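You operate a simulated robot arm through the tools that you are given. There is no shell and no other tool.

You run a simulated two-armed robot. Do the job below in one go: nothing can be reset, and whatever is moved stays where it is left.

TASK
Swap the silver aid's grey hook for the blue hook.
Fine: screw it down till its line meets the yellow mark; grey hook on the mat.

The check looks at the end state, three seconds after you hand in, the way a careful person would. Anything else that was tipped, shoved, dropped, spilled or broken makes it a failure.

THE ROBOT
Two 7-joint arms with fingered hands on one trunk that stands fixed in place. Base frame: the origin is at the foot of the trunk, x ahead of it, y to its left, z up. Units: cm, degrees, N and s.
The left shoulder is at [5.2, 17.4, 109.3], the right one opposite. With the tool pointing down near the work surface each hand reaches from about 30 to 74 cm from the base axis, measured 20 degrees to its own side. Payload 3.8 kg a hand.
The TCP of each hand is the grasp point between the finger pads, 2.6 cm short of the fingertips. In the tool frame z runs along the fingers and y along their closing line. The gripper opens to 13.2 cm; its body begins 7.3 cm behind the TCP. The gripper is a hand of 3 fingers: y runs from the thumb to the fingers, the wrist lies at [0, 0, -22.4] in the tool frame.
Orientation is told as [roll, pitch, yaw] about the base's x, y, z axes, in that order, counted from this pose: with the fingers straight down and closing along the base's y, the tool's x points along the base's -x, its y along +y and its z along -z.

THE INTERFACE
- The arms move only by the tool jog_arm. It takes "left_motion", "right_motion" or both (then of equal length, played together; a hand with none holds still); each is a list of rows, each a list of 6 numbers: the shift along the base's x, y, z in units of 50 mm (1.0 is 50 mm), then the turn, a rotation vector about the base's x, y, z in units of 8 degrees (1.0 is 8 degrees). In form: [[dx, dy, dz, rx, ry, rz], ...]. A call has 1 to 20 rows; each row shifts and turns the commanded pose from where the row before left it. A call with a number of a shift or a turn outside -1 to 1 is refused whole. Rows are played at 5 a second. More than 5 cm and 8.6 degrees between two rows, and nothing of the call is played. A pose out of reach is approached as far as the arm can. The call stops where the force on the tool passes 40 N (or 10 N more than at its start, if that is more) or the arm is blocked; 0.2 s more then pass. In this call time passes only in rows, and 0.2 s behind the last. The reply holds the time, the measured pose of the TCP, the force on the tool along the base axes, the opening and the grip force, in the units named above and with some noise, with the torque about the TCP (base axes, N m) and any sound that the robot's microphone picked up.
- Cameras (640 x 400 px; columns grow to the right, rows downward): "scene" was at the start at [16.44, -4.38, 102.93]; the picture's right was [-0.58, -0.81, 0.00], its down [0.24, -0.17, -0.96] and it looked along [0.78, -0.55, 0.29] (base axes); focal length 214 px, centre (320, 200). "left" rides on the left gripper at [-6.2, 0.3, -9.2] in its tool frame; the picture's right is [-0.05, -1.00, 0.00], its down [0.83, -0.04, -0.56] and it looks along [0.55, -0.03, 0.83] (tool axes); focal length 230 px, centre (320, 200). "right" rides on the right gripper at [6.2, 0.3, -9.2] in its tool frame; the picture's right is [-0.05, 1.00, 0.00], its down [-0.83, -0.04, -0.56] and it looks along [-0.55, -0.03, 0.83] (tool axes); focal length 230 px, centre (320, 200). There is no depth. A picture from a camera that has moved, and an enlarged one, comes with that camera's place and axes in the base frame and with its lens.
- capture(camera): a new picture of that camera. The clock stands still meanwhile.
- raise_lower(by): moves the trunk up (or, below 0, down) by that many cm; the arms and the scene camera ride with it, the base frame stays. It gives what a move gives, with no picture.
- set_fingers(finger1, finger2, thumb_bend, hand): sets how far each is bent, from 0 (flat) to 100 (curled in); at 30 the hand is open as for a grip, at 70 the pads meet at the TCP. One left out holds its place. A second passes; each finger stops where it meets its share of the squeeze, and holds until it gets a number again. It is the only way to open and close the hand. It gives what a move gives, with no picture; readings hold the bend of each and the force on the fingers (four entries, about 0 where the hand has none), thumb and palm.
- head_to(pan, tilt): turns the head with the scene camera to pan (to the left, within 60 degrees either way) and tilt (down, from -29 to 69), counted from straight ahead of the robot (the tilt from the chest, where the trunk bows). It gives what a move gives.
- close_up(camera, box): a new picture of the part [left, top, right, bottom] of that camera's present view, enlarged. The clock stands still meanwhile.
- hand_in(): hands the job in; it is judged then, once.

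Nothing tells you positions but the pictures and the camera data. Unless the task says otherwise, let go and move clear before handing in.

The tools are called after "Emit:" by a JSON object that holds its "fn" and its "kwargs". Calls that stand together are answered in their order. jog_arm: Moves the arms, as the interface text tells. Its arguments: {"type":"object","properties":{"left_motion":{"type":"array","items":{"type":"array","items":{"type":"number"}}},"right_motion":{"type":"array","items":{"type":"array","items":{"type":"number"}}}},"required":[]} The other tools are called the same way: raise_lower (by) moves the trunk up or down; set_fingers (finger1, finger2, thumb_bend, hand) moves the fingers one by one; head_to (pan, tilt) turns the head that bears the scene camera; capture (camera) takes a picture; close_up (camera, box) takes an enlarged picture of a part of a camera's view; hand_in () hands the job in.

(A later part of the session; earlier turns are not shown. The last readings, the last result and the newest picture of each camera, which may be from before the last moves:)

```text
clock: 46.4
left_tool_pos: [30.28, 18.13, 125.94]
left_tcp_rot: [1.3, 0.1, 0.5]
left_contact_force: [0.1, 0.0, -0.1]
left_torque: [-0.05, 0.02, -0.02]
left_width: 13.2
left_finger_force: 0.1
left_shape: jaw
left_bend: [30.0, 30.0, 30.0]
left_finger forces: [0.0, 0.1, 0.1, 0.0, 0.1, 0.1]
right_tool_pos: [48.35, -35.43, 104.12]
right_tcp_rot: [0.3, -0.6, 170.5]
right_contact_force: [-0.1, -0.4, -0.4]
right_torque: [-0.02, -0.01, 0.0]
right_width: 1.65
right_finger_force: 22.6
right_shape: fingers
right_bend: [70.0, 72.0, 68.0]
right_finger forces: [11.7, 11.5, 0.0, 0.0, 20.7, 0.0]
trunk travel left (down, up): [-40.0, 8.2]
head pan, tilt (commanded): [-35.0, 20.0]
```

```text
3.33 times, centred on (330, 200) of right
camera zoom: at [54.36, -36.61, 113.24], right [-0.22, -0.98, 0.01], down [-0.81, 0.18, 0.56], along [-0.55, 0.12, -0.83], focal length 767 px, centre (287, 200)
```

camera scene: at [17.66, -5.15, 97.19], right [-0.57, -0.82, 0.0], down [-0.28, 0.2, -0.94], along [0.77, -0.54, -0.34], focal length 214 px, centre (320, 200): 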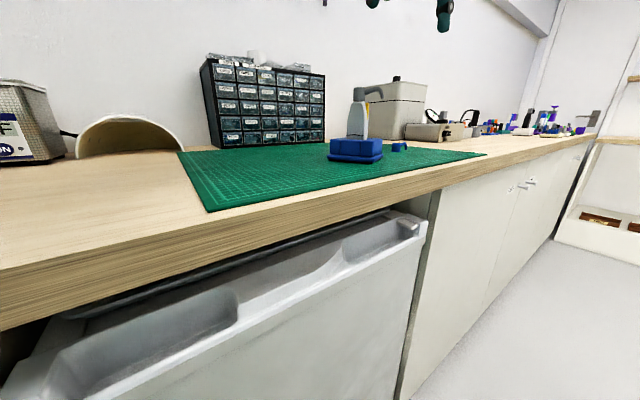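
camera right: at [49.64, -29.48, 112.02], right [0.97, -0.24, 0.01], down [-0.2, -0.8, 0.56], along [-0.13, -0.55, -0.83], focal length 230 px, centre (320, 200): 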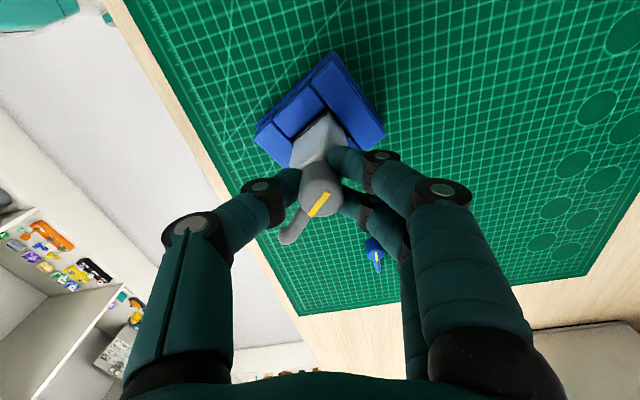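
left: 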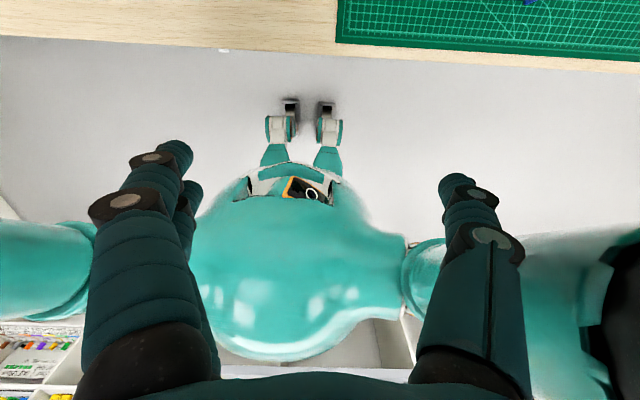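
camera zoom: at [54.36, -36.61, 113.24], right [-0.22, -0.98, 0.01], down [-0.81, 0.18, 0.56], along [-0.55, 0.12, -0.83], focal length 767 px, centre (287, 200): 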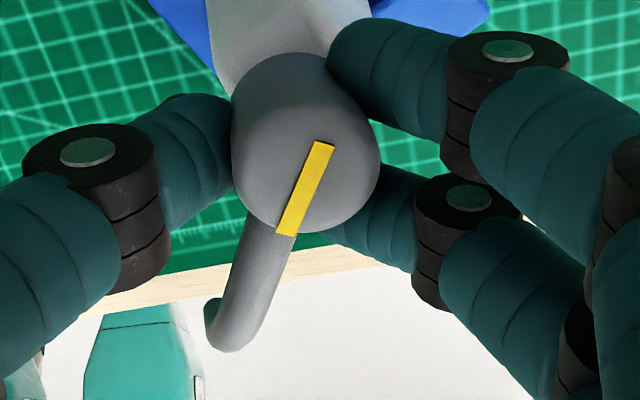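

The gap is now about 1.1 cm with no load at all. I test by lifting 2 mm to see whether the hook is already free or pulls the aid along.

Emit:
{"fn": "jog_arm", "kwargs": {"right_motion": [[0, 0, 0.02, 0, 0, 0], [0, 0, 0.02, 0, 0, 0]]}}

Emit:
{"fn": "close_up", "kwargs": {"camera": "scene", "box": [345, 85, 385, 110]}}

Emit:
{"fn": "close_up", "kwargs": {"camera": "scene", "box": [320, 130, 420, 170]}}

```text
clock: 47.0
left_tool_pos: [30.34, 18.06, 126.05]
left_tcp_rot: [1.3, 0.1, 0.6]
left_contact_force: [0.0, -1.0, -0.2]
left_torque: [0.01, -0.03, -0.03]
left_width: 13.19
left_finger_force: 0.0
left_shape: jaw
left_bend: [30.0, 30.0, 30.0]
left_finger forces: [0.1, 0.0, 0.0, 0.0, 0.0, 0.1]
right_tool_pos: [48.27, -35.25, 104.32]
right_tcp_rot: [0.3, -0.4, 170.4]
right_contact_force: [0.0, -0.3, 0.2]
right_torque: [-0.01, -0.01, -0.02]
right_width: 1.66
right_finger_force: 21.8
right_shape: fingers
right_bend: [70.0, 72.0, 68.0]
right_finger forces: [11.6, 11.6, 0.1, 0.0, 20.7, 0.0]
trunk travel left (down, up): [-40.0, 8.2]
head pan, tilt (commanded): [-35.0, 20.0]
```

```text
16.00 times, centred on (365, 98) of scene
camera zoom: at [17.64, -5.16, 97.2], right [-0.57, -0.82, 0.0], down [-0.28, 0.2, -0.94], along [0.77, -0.54, -0.34], focal length 3432 px, centre (-400, 1840)
```

zoom: 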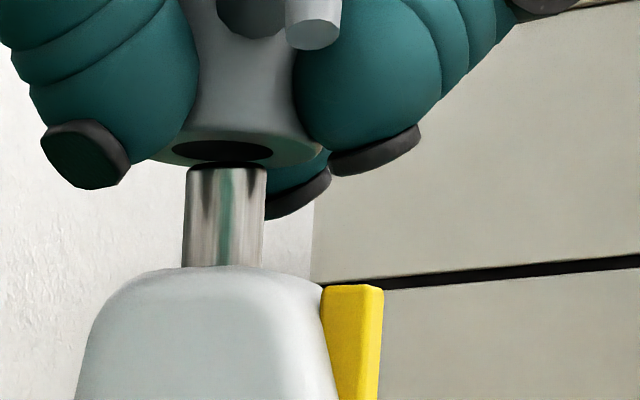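

```text
6.40 times, centred on (370, 150) of scene
camera zoom: at [17.64, -5.16, 97.2], right [-0.57, -0.82, 0.0], down [-0.28, 0.2, -0.94], along [0.77, -0.54, -0.34], focal length 1373 px, centre (0, 520)
```

zoom: 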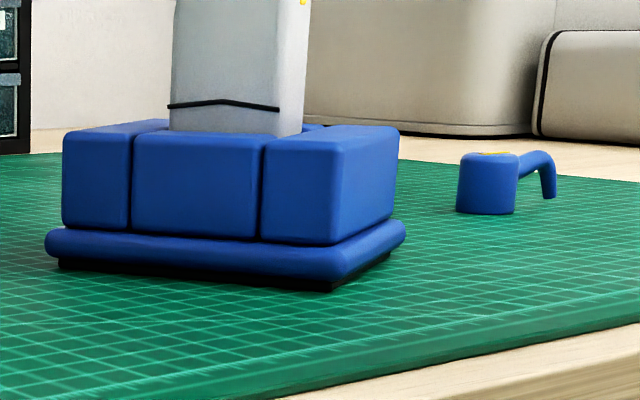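

The hook is free—the smooth stud is visible beneath it. I lift it clear, carry it toward a free spot on the mat near (59, -21), turning the wrist back on the way.

Emit:
{"fn": "jog_arm", "kwargs": {"right_motion": [[0, 0, 0.15, 0, 0, 0], [0, 0, 0.3, 0, 0, 0], [0, 0, 0.4, 0, 0, 0], [0, 0, 0.4, 0, 0, 0], [0, 0, 0.3, 0, 0, 0]]}}

Emit:
{"fn": "jog_arm", "kwargs": {"right_motion": [[0.1, 0.15, 0, 0, 0, -1], [0.11, 0.15, 0, 0, 0, -1], [0.11, 0.15, 0, 0, 0, -1], [0.11, 0.15, 0, 0, 0, -1], [0.11, 0.15, 0, 0, 0, -1], [0.11, 0.15, 0, 0, 0, -1], [0.11, 0.15, 0, 0, 0, -1], [0.11, 0.15, 0, 0, 0, -1], [0.11, 0.15, 0, 0, 0, -1], [0.11, 0.15, 0, 0, 0, -1], [0.11, 0.15, 0, 0, 0, -1], [0.11, 0.15, 0, 0, 0, -1], [0.11, 0.15, 0, 0, 0, -1], [0.11, 0.15, 0, 0, 0, -1], [0.11, 0.15, 0, 0, 0, -1], [0.11, 0.15, 0, 0, 0, -1], [0.11, 0.15, 0, 0, 0, -1], [0.11, 0.15, 0, 0, 0, -1], [0.11, 0.15, 0, 0, 0, -1], [0.1, 0.1, 0, 0, 0, -1]]}}

Emit:
{"fn": "capture", "kwargs": {"camera": "scene"}}

Emit:
{"fn": "capture", "kwargs": {"camera": "right"}}

```text
clock: 48.2
left_tool_pos: [30.35, 17.94, 125.97]
left_tcp_rot: [1.2, 0.1, 0.6]
left_contact_force: [0.4, -0.2, 0.1]
left_torque: [-0.01, -0.01, 0.01]
left_width: 13.19
left_finger_force: 0.1
left_shape: jaw
left_bend: [30.0, 30.0, 30.0]
left_finger forces: [0.0, 0.1, 0.0, 0.1, 0.0, 0.0]
right_tool_pos: [48.35, -35.34, 112.03]
right_tcp_rot: [0.3, -0.5, 170.4]
right_contact_force: [0.1, -0.5, -0.3]
right_torque: [0.02, 0.0, 0.0]
right_width: 1.67
right_finger_force: 21.7
right_shape: fingers
right_bend: [70.0, 72.0, 68.0]
right_finger forces: [12.0, 11.7, 0.0, 0.1, 20.6, 0.0]
trunk travel left (down, up): [-40.0, 8.2]
head pan, tilt (commanded): [-35.0, 20.0]
```

```text
clock: 52.4
left_tool_pos: [30.39, 18.08, 125.98]
left_tcp_rot: [1.3, 0.0, 0.5]
left_contact_force: [-0.8, 0.2, 0.4]
left_torque: [-0.01, -0.01, -0.01]
left_width: 13.19
left_finger_force: 0.0
left_shape: jaw
left_bend: [30.0, 30.0, 30.0]
left_finger forces: [0.0, 0.0, 0.0, 0.1, 0.0, 0.0]
right_tool_pos: [59.36, -20.46, 112.02]
right_tcp_rot: [0.5, -0.6, 10.2]
right_contact_force: [0.5, 0.2, -0.4]
right_torque: [0.01, -0.01, -0.02]
right_width: 1.67
right_finger_force: 22.3
right_shape: fingers
right_bend: [70.0, 72.0, 68.0]
right_finger forces: [12.2, 11.8, 0.0, 0.1, 20.5, 0.0]
trunk travel left (down, up): [-40.0, 8.2]
head pan, tilt (commanded): [-35.0, 20.0]
```

```text
taken
camera scene: at [17.64, -5.15, 97.2], right [-0.57, -0.82, 0.0], down [-0.28, 0.2, -0.94], along [0.77, -0.54, -0.34], focal length 214 px, centre (320, 200)
```

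scene: 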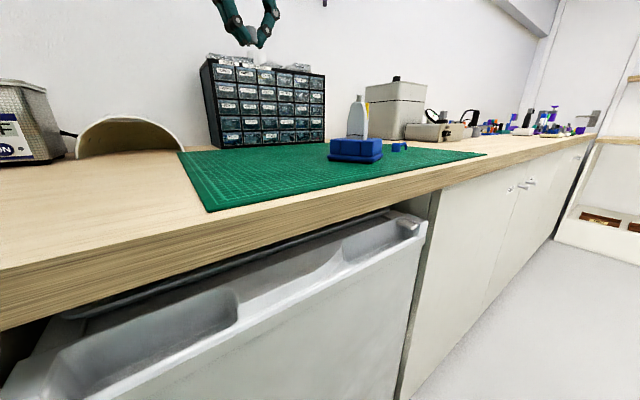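

```text
taken
camera right: at [53.0, -21.34, 121.13], right [-0.13, 0.99, 0.01], down [0.82, 0.1, 0.56], along [0.56, 0.08, -0.83], focal length 230 px, centre (320, 200)
```

right: 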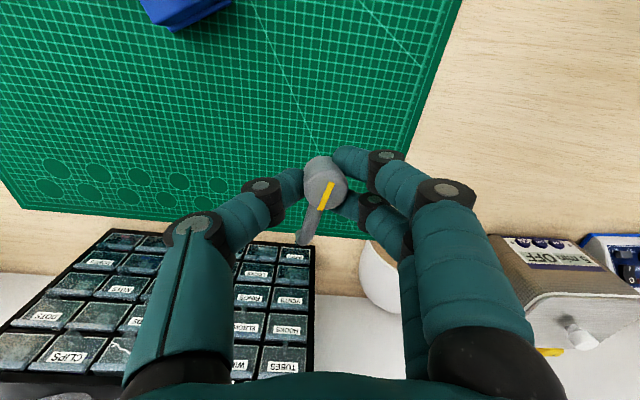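

The hook is above a free area of the mat, clear of the vise and drawers. I lower it toward the mat.

Emit:
{"fn": "jog_arm", "kwargs": {"right_motion": [[0, 0, -0.5, 0, 0, 0], [0, 0, -0.7, 0, 0, 0], [0, 0, -0.7, 0, 0, 0], [0, 0, -0.7, 0, 0, 0], [0, 0, -0.4, 0, 0, 0], [0, 0, -0.3, 0, 0, 0]]}}

Emit:
{"fn": "head_to", "kwargs": {"pan": -22, "tilt": 15}}

Emit:
{"fn": "capture", "kwargs": {"camera": "scene"}}

```text
clock: 53.8
left_tool_pos: [30.26, 17.97, 125.91]
left_tcp_rot: [1.3, 0.1, 0.6]
left_contact_force: [-0.1, 0.0, 0.1]
left_torque: [0.0, -0.02, -0.01]
left_width: 13.18
left_finger_force: 0.1
left_shape: jaw
left_bend: [30.0, 30.0, 30.0]
left_finger forces: [0.0, 0.1, 0.1, 0.1, 0.0, 0.0]
right_tool_pos: [59.35, -20.66, 95.66]
right_tcp_rot: [0.3, -0.6, 10.3]
right_contact_force: [0.4, 0.0, -1.0]
right_torque: [0.01, 0.02, -0.03]
right_width: 1.67
right_finger_force: 22.8
right_shape: fingers
right_bend: [69.0, 72.0, 68.0]
right_finger forces: [12.4, 12.2, 0.0, 0.0, 20.4, 0.0]
trunk travel left (down, up): [-40.0, 8.2]
head pan, tilt (commanded): [-35.0, 20.0]
```

```text
clock: 54.5
left_tool_pos: [30.32, 18.04, 126.08]
left_tcp_rot: [1.2, 0.1, 0.6]
left_contact_force: [0.3, 0.8, 0.4]
left_torque: [0.01, 0.02, 0.01]
left_width: 13.2
left_finger_force: 0.0
left_shape: jaw
left_bend: [30.0, 30.0, 30.0]
left_finger forces: [0.0, 0.0, 0.0, 0.0, 0.1, 0.0]
right_tool_pos: [59.28, -20.61, 95.72]
right_tcp_rot: [0.3, -0.4, 10.4]
right_contact_force: [-0.1, 0.7, -0.3]
right_torque: [0.0, 0.01, -0.01]
right_width: 1.67
right_finger_force: 22.4
right_shape: fingers
right_bend: [69.0, 72.0, 68.0]
right_finger forces: [12.6, 12.2, 0.0, 0.1, 20.4, 0.1]
trunk travel left (down, up): [-40.0, 8.2]
head pan, tilt (commanded): [-22.0, 15.0]
```

```text
taken
camera scene: at [18.67, -3.32, 98.01], right [-0.38, -0.93, 0.0], down [-0.24, 0.1, -0.97], along [0.9, -0.36, -0.26], focal length 214 px, centre (320, 200)
```

scene: 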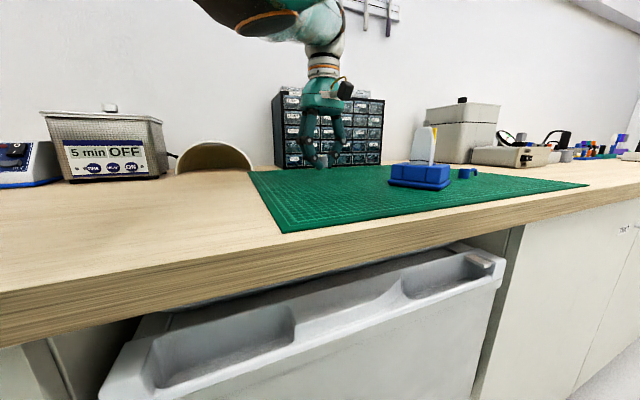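

Emit:
{"fn": "close_up", "kwargs": {"camera": "scene", "box": [290, 130, 370, 190]}}

Emit:
{"fn": "jog_arm", "kwargs": {"right_motion": [[0, 0, -0.2, 0, 0, 0], [0, 0, -0.1, 0, 0, 0]]}}

Emit:
{"fn": "close_up", "kwargs": {"camera": "scene", "box": [290, 130, 370, 190]}}

```text
6.67 times, centred on (330, 160) of scene
camera zoom: at [18.67, -3.32, 98.01], right [-0.38, -0.93, 0.0], down [-0.24, 0.1, -0.97], along [0.9, -0.36, -0.26], focal length 1430 px, centre (253, 467)
```

zoom: 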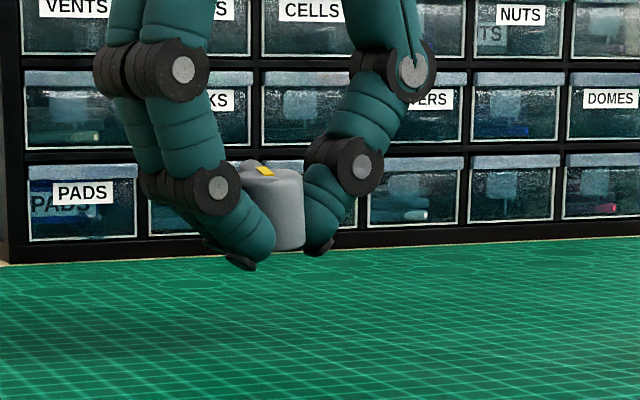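

```text
clock: 55.1
left_tool_pos: [30.27, 18.03, 126.12]
left_tcp_rot: [1.2, 0.1, 0.6]
left_contact_force: [0.4, -0.3, -0.3]
left_torque: [0.0, 0.01, -0.04]
left_width: 13.18
left_finger_force: 0.1
left_shape: jaw
left_bend: [30.0, 30.0, 30.0]
left_finger forces: [0.0, 0.1, 0.0, 0.0, 0.1, 0.1]
right_tool_pos: [59.11, -20.6, 94.08]
right_tcp_rot: [0.4, -0.5, 10.4]
right_contact_force: [-0.2, -0.7, -0.4]
right_torque: [0.04, -0.02, 0.0]
right_width: 1.67
right_finger_force: 22.4
right_shape: fingers
right_bend: [69.0, 72.0, 68.0]
right_finger forces: [12.4, 12.2, 0.0, 0.1, 20.4, 0.0]
trunk travel left (down, up): [-40.0, 8.2]
head pan, tilt (commanded): [-22.0, 15.0]
```

```text
6.67 times, centred on (330, 160) of scene
camera zoom: at [18.67, -3.31, 98.01], right [-0.37, -0.93, 0.0], down [-0.24, 0.1, -0.97], along [0.9, -0.36, -0.26], focal length 1430 px, centre (253, 467)
```

zoom: 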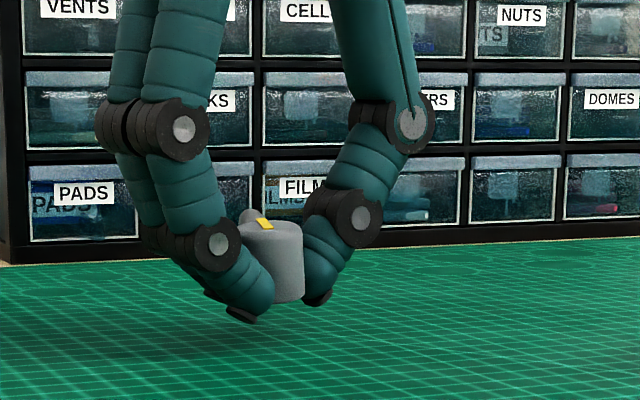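

Fingertips hang slightly lower than the collar. I go down in small steps until contact shows.

Emit:
{"fn": "jog_arm", "kwargs": {"right_motion": [[0, 0, -0.06, 0, 0, 0], [0, 0, -0.04, 0, 0, 0]]}}

Emit:
{"fn": "close_up", "kwargs": {"camera": "scene", "box": [300, 150, 360, 190]}}

```text
clock: 55.8
left_tool_pos: [30.29, 18.04, 125.94]
left_tcp_rot: [1.4, 0.1, 0.6]
left_contact_force: [-0.7, -0.3, 1.0]
left_torque: [0.02, 0.0, 0.01]
left_width: 13.19
left_finger_force: 0.1
left_shape: jaw
left_bend: [30.0, 30.0, 30.0]
left_finger forces: [0.0, 0.0, 0.1, 0.0, 0.2, 0.0]
right_tool_pos: [59.21, -20.5, 93.65]
right_tcp_rot: [0.4, -0.5, 10.3]
right_contact_force: [0.2, 0.2, -1.3]
right_torque: [0.01, 0.0, 0.03]
right_width: 1.65
right_finger_force: 22.4
right_shape: fingers
right_bend: [69.0, 72.0, 68.0]
right_finger forces: [12.7, 12.2, 0.0, 0.0, 20.3, 0.0]
trunk travel left (down, up): [-40.0, 8.2]
head pan, tilt (commanded): [-22.0, 15.0]
```

```text
10.00 times, centred on (330, 170) of scene
camera zoom: at [18.67, -3.32, 98.01], right [-0.37, -0.93, 0.0], down [-0.24, 0.1, -0.97], along [0.9, -0.36, -0.26], focal length 2145 px, centre (220, 500)
```

zoom: 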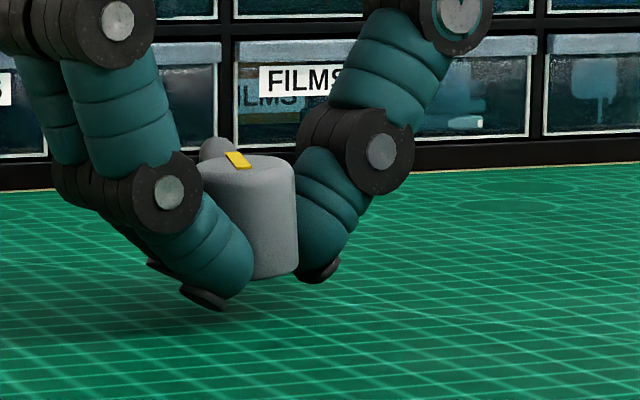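

Emit:
{"fn": "jog_arm", "kwargs": {"right_motion": [[0, 0, -0.04, 0, 0, 0]]}}

Emit:
{"fn": "jog_arm", "kwargs": {"right_motion": [[0, 0, -0.03, 0, 0, 0]]}}

Emit:
{"fn": "close_up", "kwargs": {"camera": "scene", "box": [300, 150, 360, 190]}}

```text
clock: 56.1
left_tool_pos: [30.27, 17.95, 125.91]
left_tcp_rot: [1.3, 0.0, 0.6]
left_contact_force: [-0.3, -0.3, -0.6]
left_torque: [-0.01, 0.01, 0.01]
left_width: 13.17
left_finger_force: 0.1
left_shape: jaw
left_bend: [30.0, 30.0, 30.0]
left_finger forces: [0.1, 0.1, 0.0, 0.1, 0.0, 0.0]
right_tool_pos: [59.17, -20.63, 93.38]
right_tcp_rot: [0.4, -0.5, 10.3]
right_contact_force: [-0.1, 0.6, -0.1]
right_torque: [0.03, 0.02, 0.01]
right_width: 1.68
right_finger_force: 22.7
right_shape: fingers
right_bend: [69.0, 72.0, 68.0]
right_finger forces: [12.7, 12.2, 0.0, 0.0, 20.4, 0.0]
trunk travel left (down, up): [-40.0, 8.2]
head pan, tilt (commanded): [-22.0, 15.0]
```

```text
clock: 56.5
left_tool_pos: [30.31, 18.0, 126.06]
left_tcp_rot: [1.3, 0.1, 0.6]
left_contact_force: [1.1, -0.1, -0.2]
left_torque: [0.0, -0.02, 0.0]
left_width: 13.19
left_finger_force: 0.1
left_shape: jaw
left_bend: [30.0, 30.0, 30.0]
left_finger forces: [0.1, 0.0, 0.0, 0.0, 0.0, 0.0]
right_tool_pos: [59.31, -20.55, 93.28]
right_tcp_rot: [0.4, -0.4, 10.5]
right_contact_force: [-0.4, 0.4, -0.5]
right_torque: [-0.01, -0.01, -0.01]
right_width: 1.66
right_finger_force: 22.8
right_shape: fingers
right_bend: [69.0, 72.0, 68.0]
right_finger forces: [12.6, 12.1, 0.1, 0.0, 20.5, 0.0]
trunk travel left (down, up): [-40.0, 8.2]
head pan, tilt (commanded): [-22.0, 15.0]
```

```text
10.00 times, centred on (330, 170) of scene
camera zoom: at [18.67, -3.32, 98.01], right [-0.37, -0.93, 0.0], down [-0.24, 0.1, -0.97], along [0.9, -0.36, -0.26], focal length 2145 px, centre (220, 500)
```

zoom: 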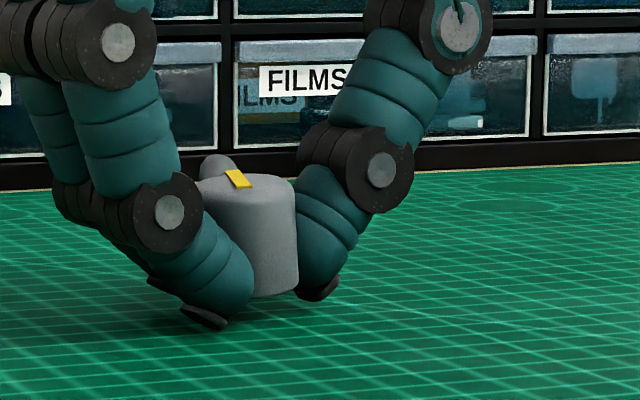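

Emit:
{"fn": "jog_arm", "kwargs": {"right_motion": [[0, 0, -0.03, 0, 0, 0]]}}

Emit:
{"fn": "jog_arm", "kwargs": {"right_motion": [[0, 0, -0.03, 0, 0, 0]]}}

Emit:
{"fn": "close_up", "kwargs": {"camera": "scene", "box": [300, 150, 360, 190]}}

```text
clock: 57.0
left_tool_pos: [30.32, 17.93, 126.09]
left_tcp_rot: [1.2, 0.2, 0.6]
left_contact_force: [0.3, -0.4, 0.8]
left_torque: [0.01, -0.01, -0.03]
left_width: 13.2
left_finger_force: 0.1
left_shape: jaw
left_bend: [30.0, 30.0, 30.0]
left_finger forces: [0.0, 0.0, 0.0, 0.0, 0.1, 0.1]
right_tool_pos: [59.24, -20.53, 93.18]
right_tcp_rot: [0.3, -0.5, 10.4]
right_contact_force: [0.9, -0.6, 1.9]
right_torque: [0.05, 0.02, 0.01]
right_width: 1.67
right_finger_force: 23.3
right_shape: fingers
right_bend: [69.0, 72.0, 68.0]
right_finger forces: [14.8, 12.1, 0.0, 0.1, 20.6, 0.1]
trunk travel left (down, up): [-40.0, 8.2]
head pan, tilt (commanded): [-22.0, 15.0]
```

```text
clock: 57.4
left_tool_pos: [30.19, 18.13, 126.05]
left_tcp_rot: [1.3, 0.1, 0.6]
left_contact_force: [-0.3, 0.4, -0.2]
left_torque: [-0.02, 0.02, 0.0]
left_width: 13.21
left_finger_force: 0.0
left_shape: jaw
left_bend: [30.0, 30.0, 30.0]
left_finger forces: [0.1, 0.0, 0.1, 0.0, 0.0, 0.0]
right_tool_pos: [59.16, -20.39, 93.03]
right_tcp_rot: [0.3, -0.7, 10.3]
right_contact_force: [2.6, 1.2, 8.1]
right_torque: [0.11, 0.09, -0.03]
right_width: 1.66
right_finger_force: 27.6
right_shape: fingers
right_bend: [70.0, 72.0, 68.0]
right_finger forces: [21.7, 12.1, 0.0, 0.1, 21.2, 0.0]
trunk travel left (down, up): [-40.0, 8.2]
head pan, tilt (commanded): [-22.0, 15.0]
```

```text
10.00 times, centred on (330, 170) of scene
camera zoom: at [18.65, -3.29, 98.03], right [-0.37, -0.93, 0.0], down [-0.24, 0.1, -0.97], along [0.9, -0.36, -0.26], focal length 2145 px, centre (220, 500)
```

zoom: 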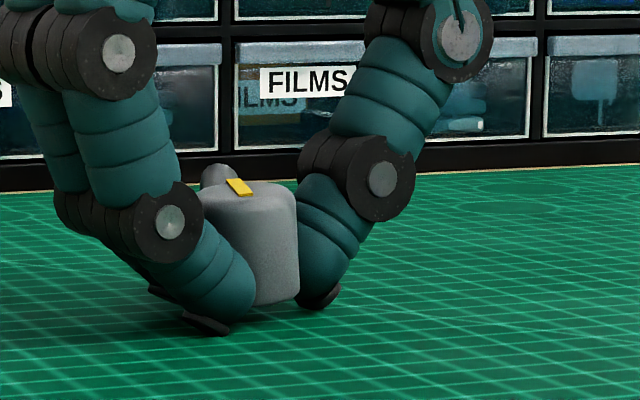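

Fingertips touch the mat (mat ≈ z 90). I back off a hair and release the hook gently; it should settle upright a few millimetres down.

Emit:
{"fn": "jog_arm", "kwargs": {"right_motion": [[0, 0, 0.03, 0, 0, 0]]}}

Emit:
{"fn": "set_fingers", "kwargs": {"hand": "right", "finger1": 65, "finger2": 65, "thumb_bend": 65}}

Emit:
{"fn": "close_up", "kwargs": {"camera": "scene", "box": [300, 150, 360, 190]}}

Emit:
{"fn": "close_up", "kwargs": {"camera": "right", "box": [250, 140, 410, 260]}}

```text
clock: 57.8
left_tool_pos: [30.39, 17.94, 126.02]
left_tcp_rot: [1.2, 0.1, 0.7]
left_contact_force: [0.2, 0.8, 0.1]
left_torque: [0.01, -0.01, 0.03]
left_width: 13.17
left_finger_force: 0.1
left_shape: jaw
left_bend: [30.0, 30.0, 30.0]
left_finger forces: [0.0, 0.0, 0.0, 0.1, 0.0, 0.0]
right_tool_pos: [59.11, -20.62, 93.1]
right_tcp_rot: [0.4, -0.4, 10.4]
right_contact_force: [1.7, 1.0, 4.2]
right_torque: [0.08, 0.0, -0.01]
right_width: 1.64
right_finger_force: 25.5
right_shape: fingers
right_bend: [70.0, 72.0, 68.0]
right_finger forces: [18.2, 11.9, 0.1, 0.0, 21.1, 0.1]
trunk travel left (down, up): [-40.0, 8.2]
head pan, tilt (commanded): [-22.0, 15.0]
```

```text
clock: 58.8
left_tool_pos: [30.19, 18.07, 125.95]
left_tcp_rot: [1.3, 0.1, 0.7]
left_contact_force: [0.1, -0.7, 0.7]
left_torque: [-0.02, 0.01, -0.01]
left_width: 13.19
left_finger_force: 0.0
left_shape: jaw
left_bend: [30.0, 30.0, 30.0]
left_finger forces: [0.0, 0.0, 0.1, 0.0, 0.1, 0.0]
right_tool_pos: [59.03, -20.57, 93.26]
right_tcp_rot: [0.3, -0.5, 10.3]
right_contact_force: [1.5, -0.3, 13.7]
right_torque: [-0.15, 0.03, 0.01]
right_width: 1.98
right_finger_force: 8.7
right_shape: fingers
right_bend: [66.0, 65.0, 65.0]
right_finger forces: [5.9, 0.5, 0.0, 0.0, 11.8, 0.1]
trunk travel left (down, up): [-40.0, 8.2]
head pan, tilt (commanded): [-22.0, 15.0]
```

```text
10.00 times, centred on (330, 170) of scene
camera zoom: at [18.59, -3.29, 98.03], right [-0.37, -0.93, 0.0], down [-0.24, 0.1, -0.97], along [0.9, -0.36, -0.26], focal length 2145 px, centre (220, 500)
```

zoom: 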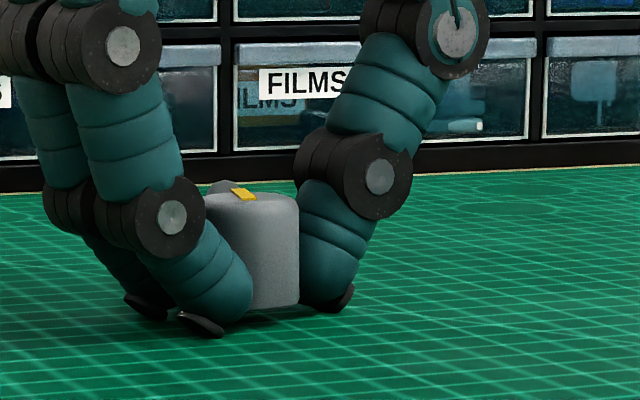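

```text
3.33 times, centred on (330, 200) of right
camera zoom: at [52.87, -21.44, 102.38], right [-0.13, 0.99, 0.01], down [0.82, 0.1, 0.56], along [0.56, 0.08, -0.83], focal length 767 px, centre (287, 200)
```

zoom: 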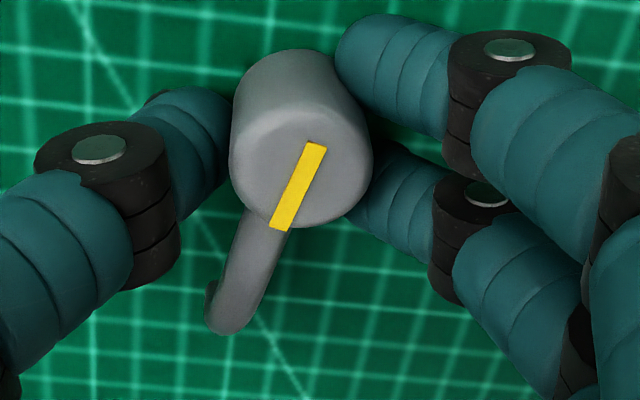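

Opening pushes the tips onto the mat, so I raise the hand 2 mm and open further.

Emit:
{"fn": "jog_arm", "kwargs": {"right_motion": [[0, 0, 0.04, 0, 0, 0]]}}

Emit:
{"fn": "set_fingers", "kwargs": {"hand": "right", "finger1": 62, "finger2": 62, "thumb_bend": 62}}

Emit:
{"fn": "close_up", "kwargs": {"camera": "scene", "box": [300, 150, 360, 190]}}

Emit:
{"fn": "close_up", "kwargs": {"camera": "right", "box": [250, 140, 410, 260]}}

```text
clock: 59.1
left_tool_pos: [30.3, 18.08, 125.94]
left_tcp_rot: [1.3, 0.1, 0.6]
left_contact_force: [-0.7, 0.2, -0.1]
left_torque: [-0.03, -0.04, -0.03]
left_width: 13.19
left_finger_force: 0.0
left_shape: jaw
left_bend: [30.0, 30.0, 30.0]
left_finger forces: [0.0, 0.0, 0.0, 0.0, 0.1, 0.0]
right_tool_pos: [59.15, -20.65, 93.22]
right_tcp_rot: [0.3, -0.4, 10.4]
right_contact_force: [1.4, -0.1, 9.5]
right_torque: [-0.11, -0.03, 0.04]
right_width: 1.92
right_finger_force: 6.9
right_shape: fingers
right_bend: [65.0, 65.0, 65.0]
right_finger forces: [4.4, 0.2, 0.0, 0.0, 9.1, 0.0]
trunk travel left (down, up): [-40.0, 8.2]
head pan, tilt (commanded): [-22.0, 15.0]
```

```text
clock: 60.1
left_tool_pos: [30.22, 17.98, 125.89]
left_tcp_rot: [1.4, 0.1, 0.6]
left_contact_force: [-0.6, 0.5, 0.0]
left_torque: [-0.01, 0.04, 0.01]
left_width: 13.2
left_finger_force: 0.0
left_shape: jaw
left_bend: [30.0, 30.0, 30.0]
left_finger forces: [0.0, 0.0, 0.0, 0.0, 0.0, 0.0]
right_tool_pos: [59.13, -20.52, 93.36]
right_tcp_rot: [0.3, -0.6, 10.3]
right_contact_force: [-1.1, 0.5, 9.6]
right_torque: [0.02, 0.03, 0.02]
right_width: 2.16
right_finger_force: 4.6
right_shape: fingers
right_bend: [64.0, 64.0, 64.0]
right_finger forces: [3.0, 1.7, 0.0, 0.1, 5.3, 0.0]
trunk travel left (down, up): [-40.0, 8.2]
head pan, tilt (commanded): [-22.0, 15.0]
```

```text
10.00 times, centred on (330, 170) of scene
camera zoom: at [18.61, -3.29, 98.02], right [-0.37, -0.93, 0.0], down [-0.24, 0.1, -0.97], along [0.9, -0.36, -0.26], focal length 2145 px, centre (220, 500)
```

zoom: 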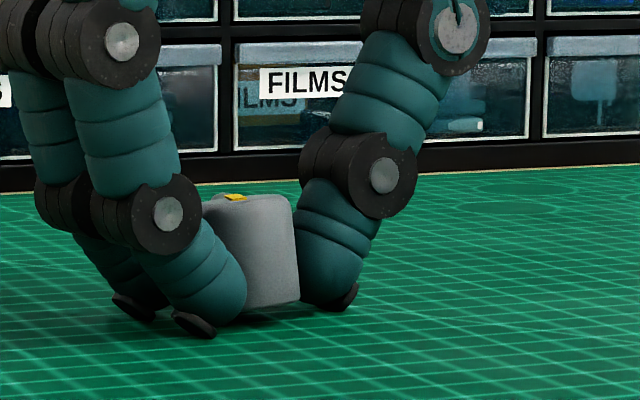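

```text
3.33 times, centred on (330, 200) of right
camera zoom: at [52.89, -21.45, 102.45], right [-0.13, 0.99, 0.01], down [0.82, 0.1, 0.56], along [0.56, 0.08, -0.83], focal length 767 px, centre (287, 200)
```

zoom: 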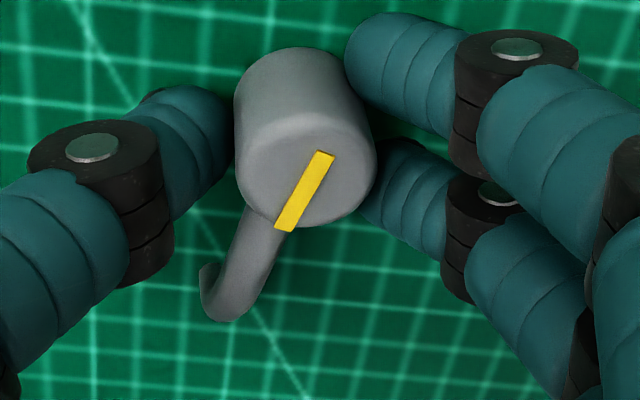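

The hook is touching the mat, leaning slightly against the fingers. I open more, together with a small raise.

Emit:
{"fn": "jog_arm", "kwargs": {"right_motion": [[0, 0, 0.03, 0, 0, 0]]}}

Emit:
{"fn": "set_fingers", "kwargs": {"hand": "right", "finger1": 58, "finger2": 58, "thumb_bend": 58}}

Emit:
{"fn": "close_up", "kwargs": {"camera": "scene", "box": [300, 150, 360, 190]}}

Emit:
{"fn": "close_up", "kwargs": {"camera": "right", "box": [250, 140, 410, 260]}}

```text
clock: 60.5
left_tool_pos: [30.34, 18.15, 126.03]
left_tcp_rot: [1.3, 0.1, 0.6]
left_contact_force: [0.0, 0.6, 0.3]
left_torque: [0.0, 0.0, -0.03]
left_width: 13.18
left_finger_force: 0.0
left_shape: jaw
left_bend: [30.0, 30.0, 30.0]
left_finger forces: [0.1, 0.1, 0.1, 0.0, 0.0, 0.1]
right_tool_pos: [59.23, -20.59, 93.35]
right_tcp_rot: [0.3, -0.4, 10.4]
right_contact_force: [0.9, 1.5, 4.6]
right_torque: [-0.05, 0.02, 0.01]
right_width: 2.38
right_finger_force: 2.5
right_shape: fingers
right_bend: [63.0, 63.0, 63.0]
right_finger forces: [1.0, 0.5, 0.0, 0.1, 3.3, 0.0]
trunk travel left (down, up): [-40.0, 8.2]
head pan, tilt (commanded): [-22.0, 15.0]
```

```text
clock: 61.5
left_tool_pos: [30.23, 18.08, 126.1]
left_tcp_rot: [1.3, 0.1, 0.7]
left_contact_force: [-1.7, -0.1, 0.4]
left_torque: [0.01, 0.03, 0.02]
left_width: 13.2
left_finger_force: 0.1
left_shape: jaw
left_bend: [30.0, 30.0, 30.0]
left_finger forces: [0.1, 0.1, 0.0, 0.0, 0.0, 0.0]
right_tool_pos: [59.16, -20.56, 93.45]
right_tcp_rot: [0.3, -0.6, 10.5]
right_contact_force: [1.1, 1.7, 10.8]
right_torque: [-0.06, -0.04, 0.02]
right_width: 3.78
right_finger_force: 5.3
right_shape: fingers
right_bend: [58.0, 58.0, 59.0]
right_finger forces: [2.4, 1.2, 0.0, 0.0, 7.4, 0.1]
trunk travel left (down, up): [-40.0, 8.2]
head pan, tilt (commanded): [-22.0, 15.0]
```

```text
10.00 times, centred on (330, 170) of scene
camera zoom: at [18.61, -3.28, 98.03], right [-0.37, -0.93, 0.0], down [-0.24, 0.1, -0.97], along [0.9, -0.36, -0.26], focal length 2145 px, centre (220, 500)
```

zoom: 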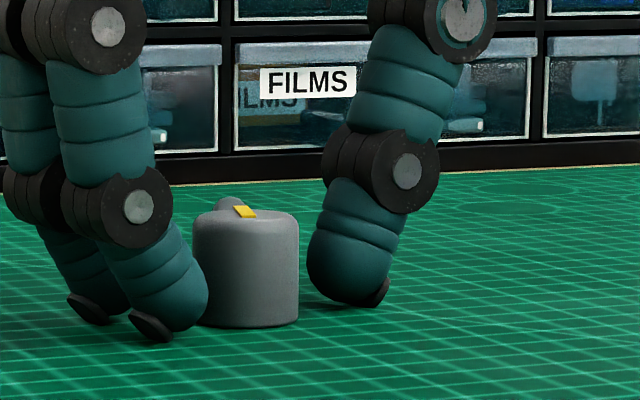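

```text
3.33 times, centred on (330, 200) of right
camera zoom: at [52.93, -21.43, 102.63], right [-0.13, 0.99, 0.01], down [0.82, 0.1, 0.56], along [0.56, 0.08, -0.83], focal length 767 px, centre (287, 200)
```

zoom: 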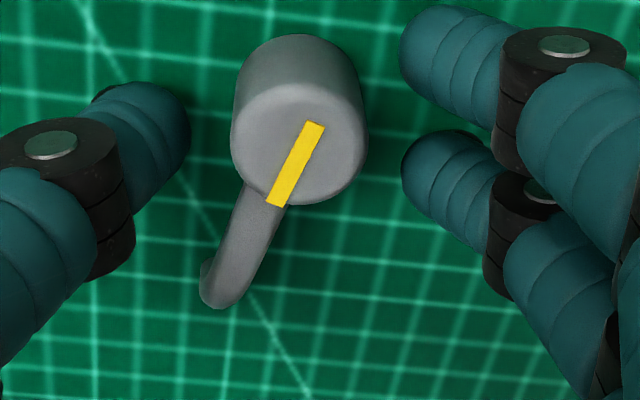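

The grey hook now stands upright on the mat, released. I open wider and raise straight up.

Emit:
{"fn": "jog_arm", "kwargs": {"right_motion": [[0, 0, 0.1, 0, 0, 0]]}}

Emit:
{"fn": "set_fingers", "kwargs": {"hand": "right", "finger1": 45, "finger2": 45, "thumb_bend": 45}}

Emit:
{"fn": "jog_arm", "kwargs": {"right_motion": [[0, 0, 0.4, 0, 0, 0], [0, 0, 0.6, 0, 0, 0], [0, 0, 0.8, 0, 0, 0], [0, 0, 0.8, 0, 0, 0], [0, 0, 0.8, 0, 0, 0], [0, 0, 0.6, 0, 0, 0]]}}

Emit:
{"fn": "close_up", "kwargs": {"camera": "scene", "box": [280, 120, 500, 220]}}

```text
clock: 62.0
left_tool_pos: [30.38, 17.98, 125.98]
left_tcp_rot: [1.4, 0.2, 0.7]
left_contact_force: [-0.3, 0.2, -0.6]
left_torque: [-0.01, -0.02, 0.0]
left_width: 13.17
left_finger_force: 0.1
left_shape: jaw
left_bend: [30.0, 30.0, 30.0]
left_finger forces: [0.0, 0.1, 0.0, 0.0, 0.0, 0.0]
right_tool_pos: [59.12, -20.77, 93.75]
right_tcp_rot: [0.5, -0.3, 10.3]
right_contact_force: [0.6, 0.2, -0.3]
right_torque: [0.02, -0.02, 0.0]
right_width: 4.36
right_finger_force: 0.0
right_shape: fingers
right_bend: [57.0, 57.0, 57.0]
right_finger forces: [0.0, 0.1, 0.0, 0.0, 0.1, 0.0]
trunk travel left (down, up): [-40.0, 8.2]
head pan, tilt (commanded): [-22.0, 15.0]
```

```text
clock: 63.0
left_tool_pos: [30.44, 18.12, 126.02]
left_tcp_rot: [1.3, 0.2, 0.6]
left_contact_force: [0.6, -0.5, -0.6]
left_torque: [0.0, 0.01, -0.02]
left_width: 13.2
left_finger_force: 0.0
left_shape: jaw
left_bend: [30.0, 30.0, 30.0]
left_finger forces: [0.0, 0.0, 0.0, 0.0, 0.1, 0.0]
right_tool_pos: [59.26, -20.64, 93.88]
right_tcp_rot: [0.3, -0.6, 10.3]
right_contact_force: [-0.1, 0.2, -0.6]
right_torque: [-0.04, 0.03, 0.05]
right_width: 8.39
right_finger_force: 0.1
right_shape: fingers
right_bend: [45.0, 45.0, 45.0]
right_finger forces: [0.1, 0.1, 0.1, 0.0, 0.0, 0.0]
trunk travel left (down, up): [-40.0, 8.2]
head pan, tilt (commanded): [-22.0, 15.0]
```

```text
clock: 64.3
left_tool_pos: [30.22, 18.11, 125.97]
left_tcp_rot: [1.4, 0.1, 0.6]
left_contact_force: [0.3, -0.2, 0.6]
left_torque: [-0.01, -0.01, 0.02]
left_width: 13.19
left_finger_force: 0.1
left_shape: jaw
left_bend: [30.0, 30.0, 30.0]
left_finger forces: [0.0, 0.0, 0.0, 0.0, 0.1, 0.1]
right_tool_pos: [59.3, -20.59, 113.89]
right_tcp_rot: [0.3, -0.5, 10.3]
right_contact_force: [1.3, 0.4, 0.5]
right_torque: [0.04, 0.0, 0.04]
right_width: 8.4
right_finger_force: 0.1
right_shape: fingers
right_bend: [45.0, 45.0, 45.0]
right_finger forces: [0.0, 0.0, 0.0, 0.1, 0.1, 0.1]
trunk travel left (down, up): [-40.0, 8.2]
head pan, tilt (commanded): [-22.0, 15.0]
```

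```text
2.91 times, centred on (390, 170) of scene
camera zoom: at [18.63, -3.31, 98.02], right [-0.37, -0.93, 0.0], down [-0.24, 0.1, -0.97], along [0.9, -0.36, -0.26], focal length 624 px, centre (116, 287)
```

zoom: 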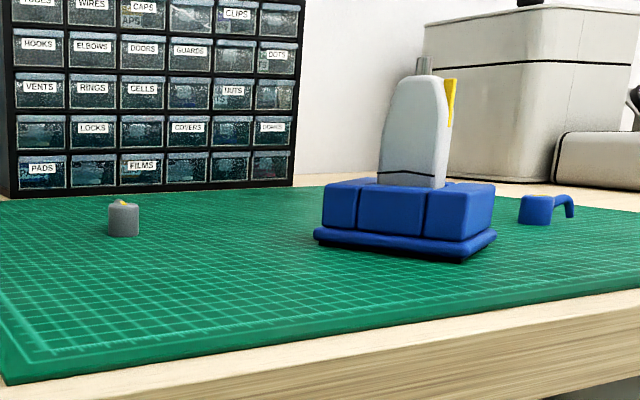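

Grey hook parked. Now I move over the blue hook near (51, -52), turning to yaw ≈ −67° so its arm falls into the same finger gap.

Emit:
{"fn": "jog_arm", "kwargs": {"right_motion": [[-0.16, -0.6, 0, 0, 0, -0.97], [-0.16, -0.63, 0, 0, 0, -0.97], [-0.17, -0.63, 0, 0, 0, -0.97], [-0.17, -0.63, 0, 0, 0, -0.97], [-0.17, -0.63, 0, 0, 0, -0.97], [-0.17, -0.63, 0, 0, 0, -0.97], [-0.17, -0.63, 0, 0, 0, -0.97], [-0.17, -0.63, 0, 0, 0, -0.97], [-0.16, -0.63, 0, 0, 0, -0.97], [-0.16, -0.63, 0, 0, 0, -0.97]]}}

Emit:
{"fn": "head_to", "kwargs": {"pan": -45, "tilt": 18}}

Emit:
{"fn": "capture", "kwargs": {"camera": "right"}}

Emit:
{"fn": "capture", "kwargs": {"camera": "scene"}}

```text
clock: 66.5
left_tool_pos: [30.27, 18.0, 126.03]
left_tcp_rot: [1.4, 0.2, 0.5]
left_contact_force: [0.3, -0.1, 0.0]
left_torque: [0.01, -0.03, -0.02]
left_width: 13.2
left_finger_force: 0.0
left_shape: jaw
left_bend: [30.0, 30.0, 30.0]
left_finger forces: [0.0, 0.1, 0.0, 0.1, 0.0, 0.0]
right_tool_pos: [50.87, -52.06, 113.89]
right_tcp_rot: [0.3, -0.5, -67.3]
right_contact_force: [-0.1, 0.2, 0.4]
right_torque: [0.02, -0.05, -0.03]
right_width: 8.42
right_finger_force: 0.1
right_shape: fingers
right_bend: [45.0, 45.0, 45.0]
right_finger forces: [0.0, 0.0, 0.1, 0.0, 0.0, 0.0]
trunk travel left (down, up): [-40.0, 8.2]
head pan, tilt (commanded): [-22.0, 15.0]
```

```text
clock: 67.4
left_tool_pos: [30.18, 18.03, 126.01]
left_tcp_rot: [1.3, 0.0, 0.6]
left_contact_force: [-1.1, -0.1, 1.4]
left_torque: [0.01, 0.0, 0.03]
left_width: 13.2
left_finger_force: 0.1
left_shape: jaw
left_bend: [30.0, 30.0, 30.0]
left_finger forces: [0.1, 0.0, 0.0, 0.0, 0.0, 0.0]
right_tool_pos: [50.96, -51.89, 113.88]
right_tcp_rot: [0.3, -0.4, -67.2]
right_contact_force: [-0.2, 0.4, 0.8]
right_torque: [-0.02, -0.01, -0.03]
right_width: 8.4
right_finger_force: 0.0
right_shape: fingers
right_bend: [45.0, 45.0, 45.0]
right_finger forces: [0.0, 0.0, 0.0, 0.0, 0.0, 0.0]
trunk travel left (down, up): [-40.0, 8.2]
head pan, tilt (commanded): [-45.0, 18.0]
```

```text
taken
camera right: at [48.7, -46.05, 123.0], right [0.94, 0.34, 0.01], down [0.28, -0.78, 0.56], along [0.2, -0.53, -0.83], focal length 230 px, centre (320, 200)
```

right: 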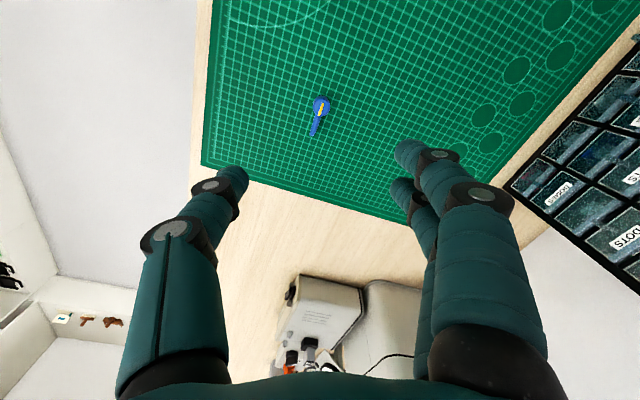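

```text
taken
camera scene: at [16.61, -6.42, 97.52], right [-0.71, -0.71, 0.0], down [-0.22, 0.22, -0.95], along [0.67, -0.67, -0.31], focal length 214 px, centre (320, 200)
```

scene: 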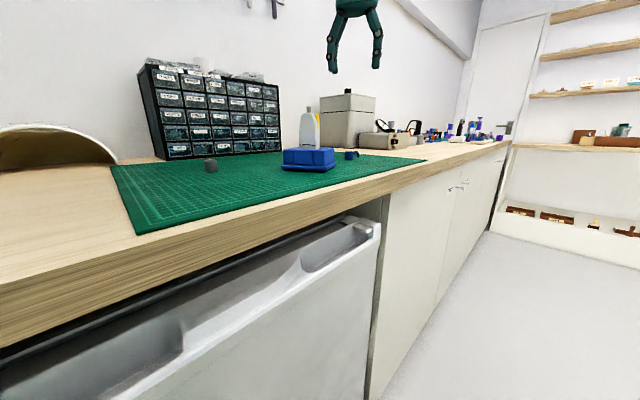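

Emit:
{"fn": "close_up", "kwargs": {"camera": "right", "box": [295, 80, 345, 140]}}

Emit:
{"fn": "close_up", "kwargs": {"camera": "scene", "box": [330, 135, 380, 175]}}

```text
6.67 times, centred on (320, 110) of right
camera zoom: at [48.7, -46.05, 123.0], right [0.94, 0.34, 0.01], down [0.28, -0.78, 0.56], along [0.2, -0.53, -0.83], focal length 1534 px, centre (320, 800)
```

zoom: 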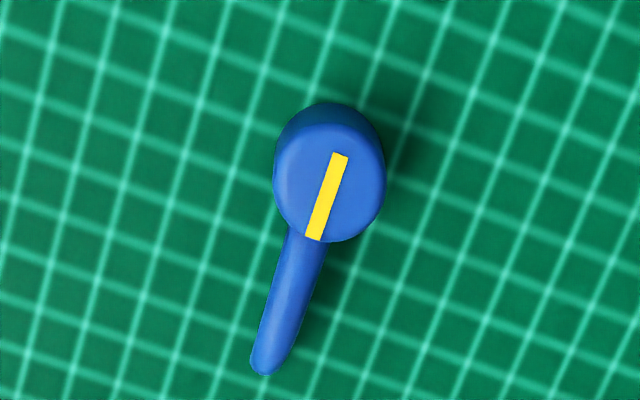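

```text
10.00 times, centred on (355, 155) of scene
camera zoom: at [16.61, -6.42, 97.52], right [-0.71, -0.71, 0.0], down [-0.22, 0.22, -0.95], along [0.67, -0.67, -0.31], focal length 2145 px, centre (-30, 650)
```

zoom: 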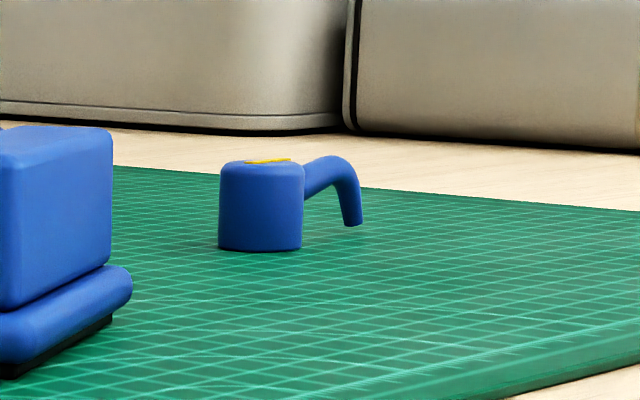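

The blue hook is nearly under the hand (≈ +0.2, −0.15 cm off), arm at azimuth ≈273°. I descend partway and recheck the centring.

Emit:
{"fn": "jog_arm", "kwargs": {"right_motion": [[0.02, -0.015, -0.6, 0, 0, 0], [0.02, -0.015, -0.6, 0, 0, 0], [0, 0, -0.6, 0, 0, 0], [0, 0, -0.6, 0, 0, 0], [0, 0, -0.4, 0, 0, 0]]}}

Emit:
{"fn": "capture", "kwargs": {"camera": "right"}}

Emit:
{"fn": "close_up", "kwargs": {"camera": "right", "box": [280, 100, 360, 200]}}

```text
clock: 68.6
left_tool_pos: [30.45, 17.98, 126.11]
left_tcp_rot: [1.3, 0.1, 0.5]
left_contact_force: [0.5, 0.4, 0.5]
left_torque: [0.01, -0.01, -0.01]
left_width: 13.19
left_finger_force: 0.0
left_shape: jaw
left_bend: [30.0, 30.0, 30.0]
left_finger forces: [0.0, 0.1, 0.0, 0.1, 0.1, 0.0]
right_tool_pos: [51.07, -52.03, 99.85]
right_tcp_rot: [0.3, -0.5, -67.3]
right_contact_force: [-0.5, -0.4, 0.0]
right_torque: [-0.02, -0.01, -0.01]
right_width: 8.41
right_finger_force: 0.1
right_shape: fingers
right_bend: [45.0, 45.0, 45.0]
right_finger forces: [0.1, 0.0, 0.0, 0.0, 0.0, 0.1]
trunk travel left (down, up): [-40.0, 8.2]
head pan, tilt (commanded): [-45.0, 18.0]
```

```text
taken
camera right: at [48.88, -46.18, 108.98], right [0.94, 0.34, 0.01], down [0.28, -0.78, 0.56], along [0.19, -0.53, -0.83], focal length 230 px, centre (320, 200)
```

right: 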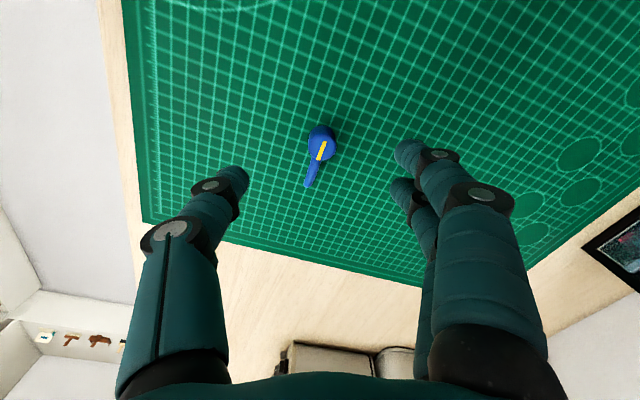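

```text
4.00 times, centred on (320, 150) of right
camera zoom: at [48.88, -46.18, 108.98], right [0.94, 0.34, 0.01], down [0.28, -0.78, 0.56], along [0.19, -0.53, -0.83], focal length 920 px, centre (320, 400)
```

zoom: 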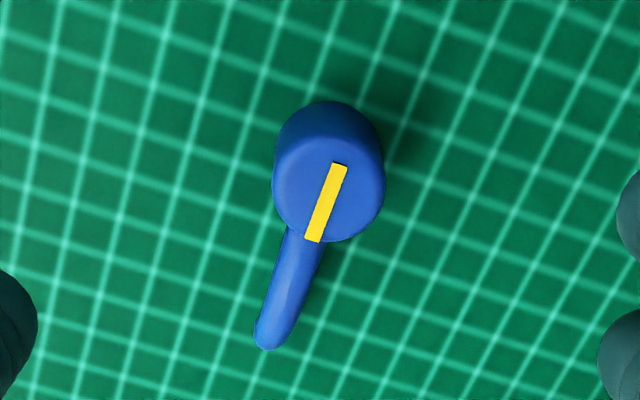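

Offset is only ~0.17 cm along the closing line; I correct it and descend to just above the mat, then close lightly.

Emit:
{"fn": "jog_arm", "kwargs": {"right_motion": [[0.03, 0.013, -0.4, 0, 0, 0], [0, 0, -0.4, 0, 0, 0], [0, 0, -0.2, 0, 0, 0], [0, 0, -0.15, 0, 0, 0], [0, 0, -0.04, 0, 0, 0]]}}

Emit:
{"fn": "set_fingers", "kwargs": {"hand": "right", "finger1": 60, "finger2": 60, "thumb_bend": 60}}

Emit:
{"fn": "close_up", "kwargs": {"camera": "right", "box": [250, 140, 410, 260]}}

Emit:
{"fn": "close_up", "kwargs": {"camera": "scene", "box": [320, 125, 380, 175]}}

```text
clock: 69.8
left_tool_pos: [30.24, 18.04, 126.01]
left_tcp_rot: [1.4, 0.2, 0.6]
left_contact_force: [1.0, 0.5, -1.0]
left_torque: [0.0, 0.0, 0.01]
left_width: 13.19
left_finger_force: 0.1
left_shape: jaw
left_bend: [30.0, 30.0, 30.0]
left_finger forces: [0.0, 0.1, 0.1, 0.0, 0.1, 0.1]
right_tool_pos: [51.27, -52.03, 93.88]
right_tcp_rot: [0.3, -0.5, -67.3]
right_contact_force: [-0.4, 0.8, 0.7]
right_torque: [0.04, 0.01, 0.0]
right_width: 8.43
right_finger_force: 0.2
right_shape: fingers
right_bend: [45.0, 45.0, 45.0]
right_finger forces: [0.0, 0.0, 0.1, 0.0, 0.0, 0.0]
trunk travel left (down, up): [-40.0, 8.2]
head pan, tilt (commanded): [-45.0, 18.0]
```

```text
clock: 70.8
left_tool_pos: [30.38, 18.03, 126.04]
left_tcp_rot: [1.2, 0.2, 0.6]
left_contact_force: [-0.3, -0.1, -0.1]
left_torque: [-0.01, 0.0, 0.02]
left_width: 13.2
left_finger_force: 0.0
left_shape: jaw
left_bend: [30.0, 30.0, 30.0]
left_finger forces: [0.1, 0.0, 0.0, 0.0, 0.0, 0.1]
right_tool_pos: [51.21, -52.06, 93.93]
right_tcp_rot: [0.2, -0.5, -67.2]
right_contact_force: [-0.1, -0.2, 0.5]
right_torque: [0.02, 0.0, 0.0]
right_width: 3.54
right_finger_force: 0.0
right_shape: fingers
right_bend: [60.0, 60.0, 60.0]
right_finger forces: [0.0, 0.0, 0.1, 0.0, 0.0, 0.0]
trunk travel left (down, up): [-40.0, 8.2]
head pan, tilt (commanded): [-45.0, 18.0]
```

```text
3.33 times, centred on (330, 200) of right
camera zoom: at [49.07, -46.14, 103.11], right [0.94, 0.34, 0.01], down [0.28, -0.78, 0.56], along [0.2, -0.53, -0.83], focal length 767 px, centre (287, 200)
```

zoom: 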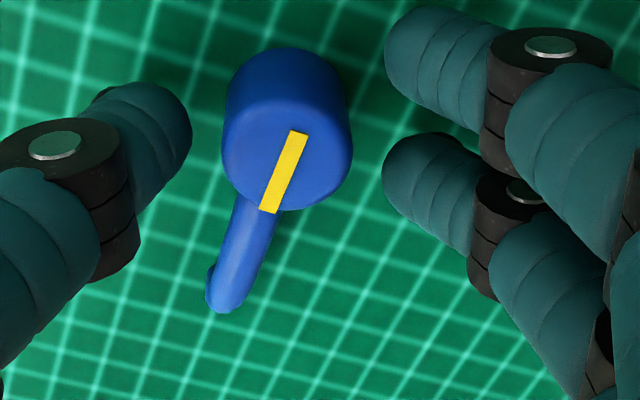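

```text
8.00 times, centred on (350, 150) of scene
camera zoom: at [16.61, -6.41, 97.52], right [-0.71, -0.71, 0.0], down [-0.22, 0.22, -0.95], along [0.67, -0.67, -0.31], focal length 1716 px, centre (80, 600)
```

zoom: 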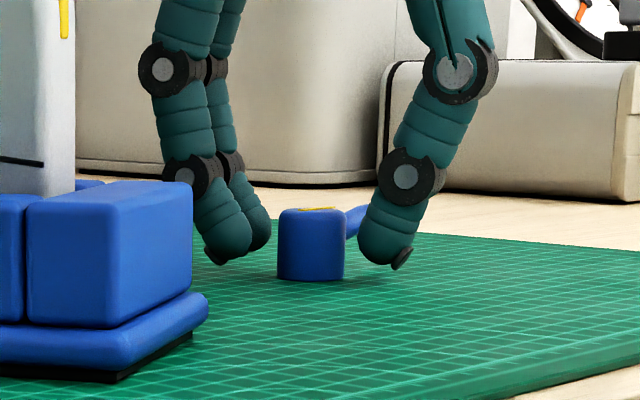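

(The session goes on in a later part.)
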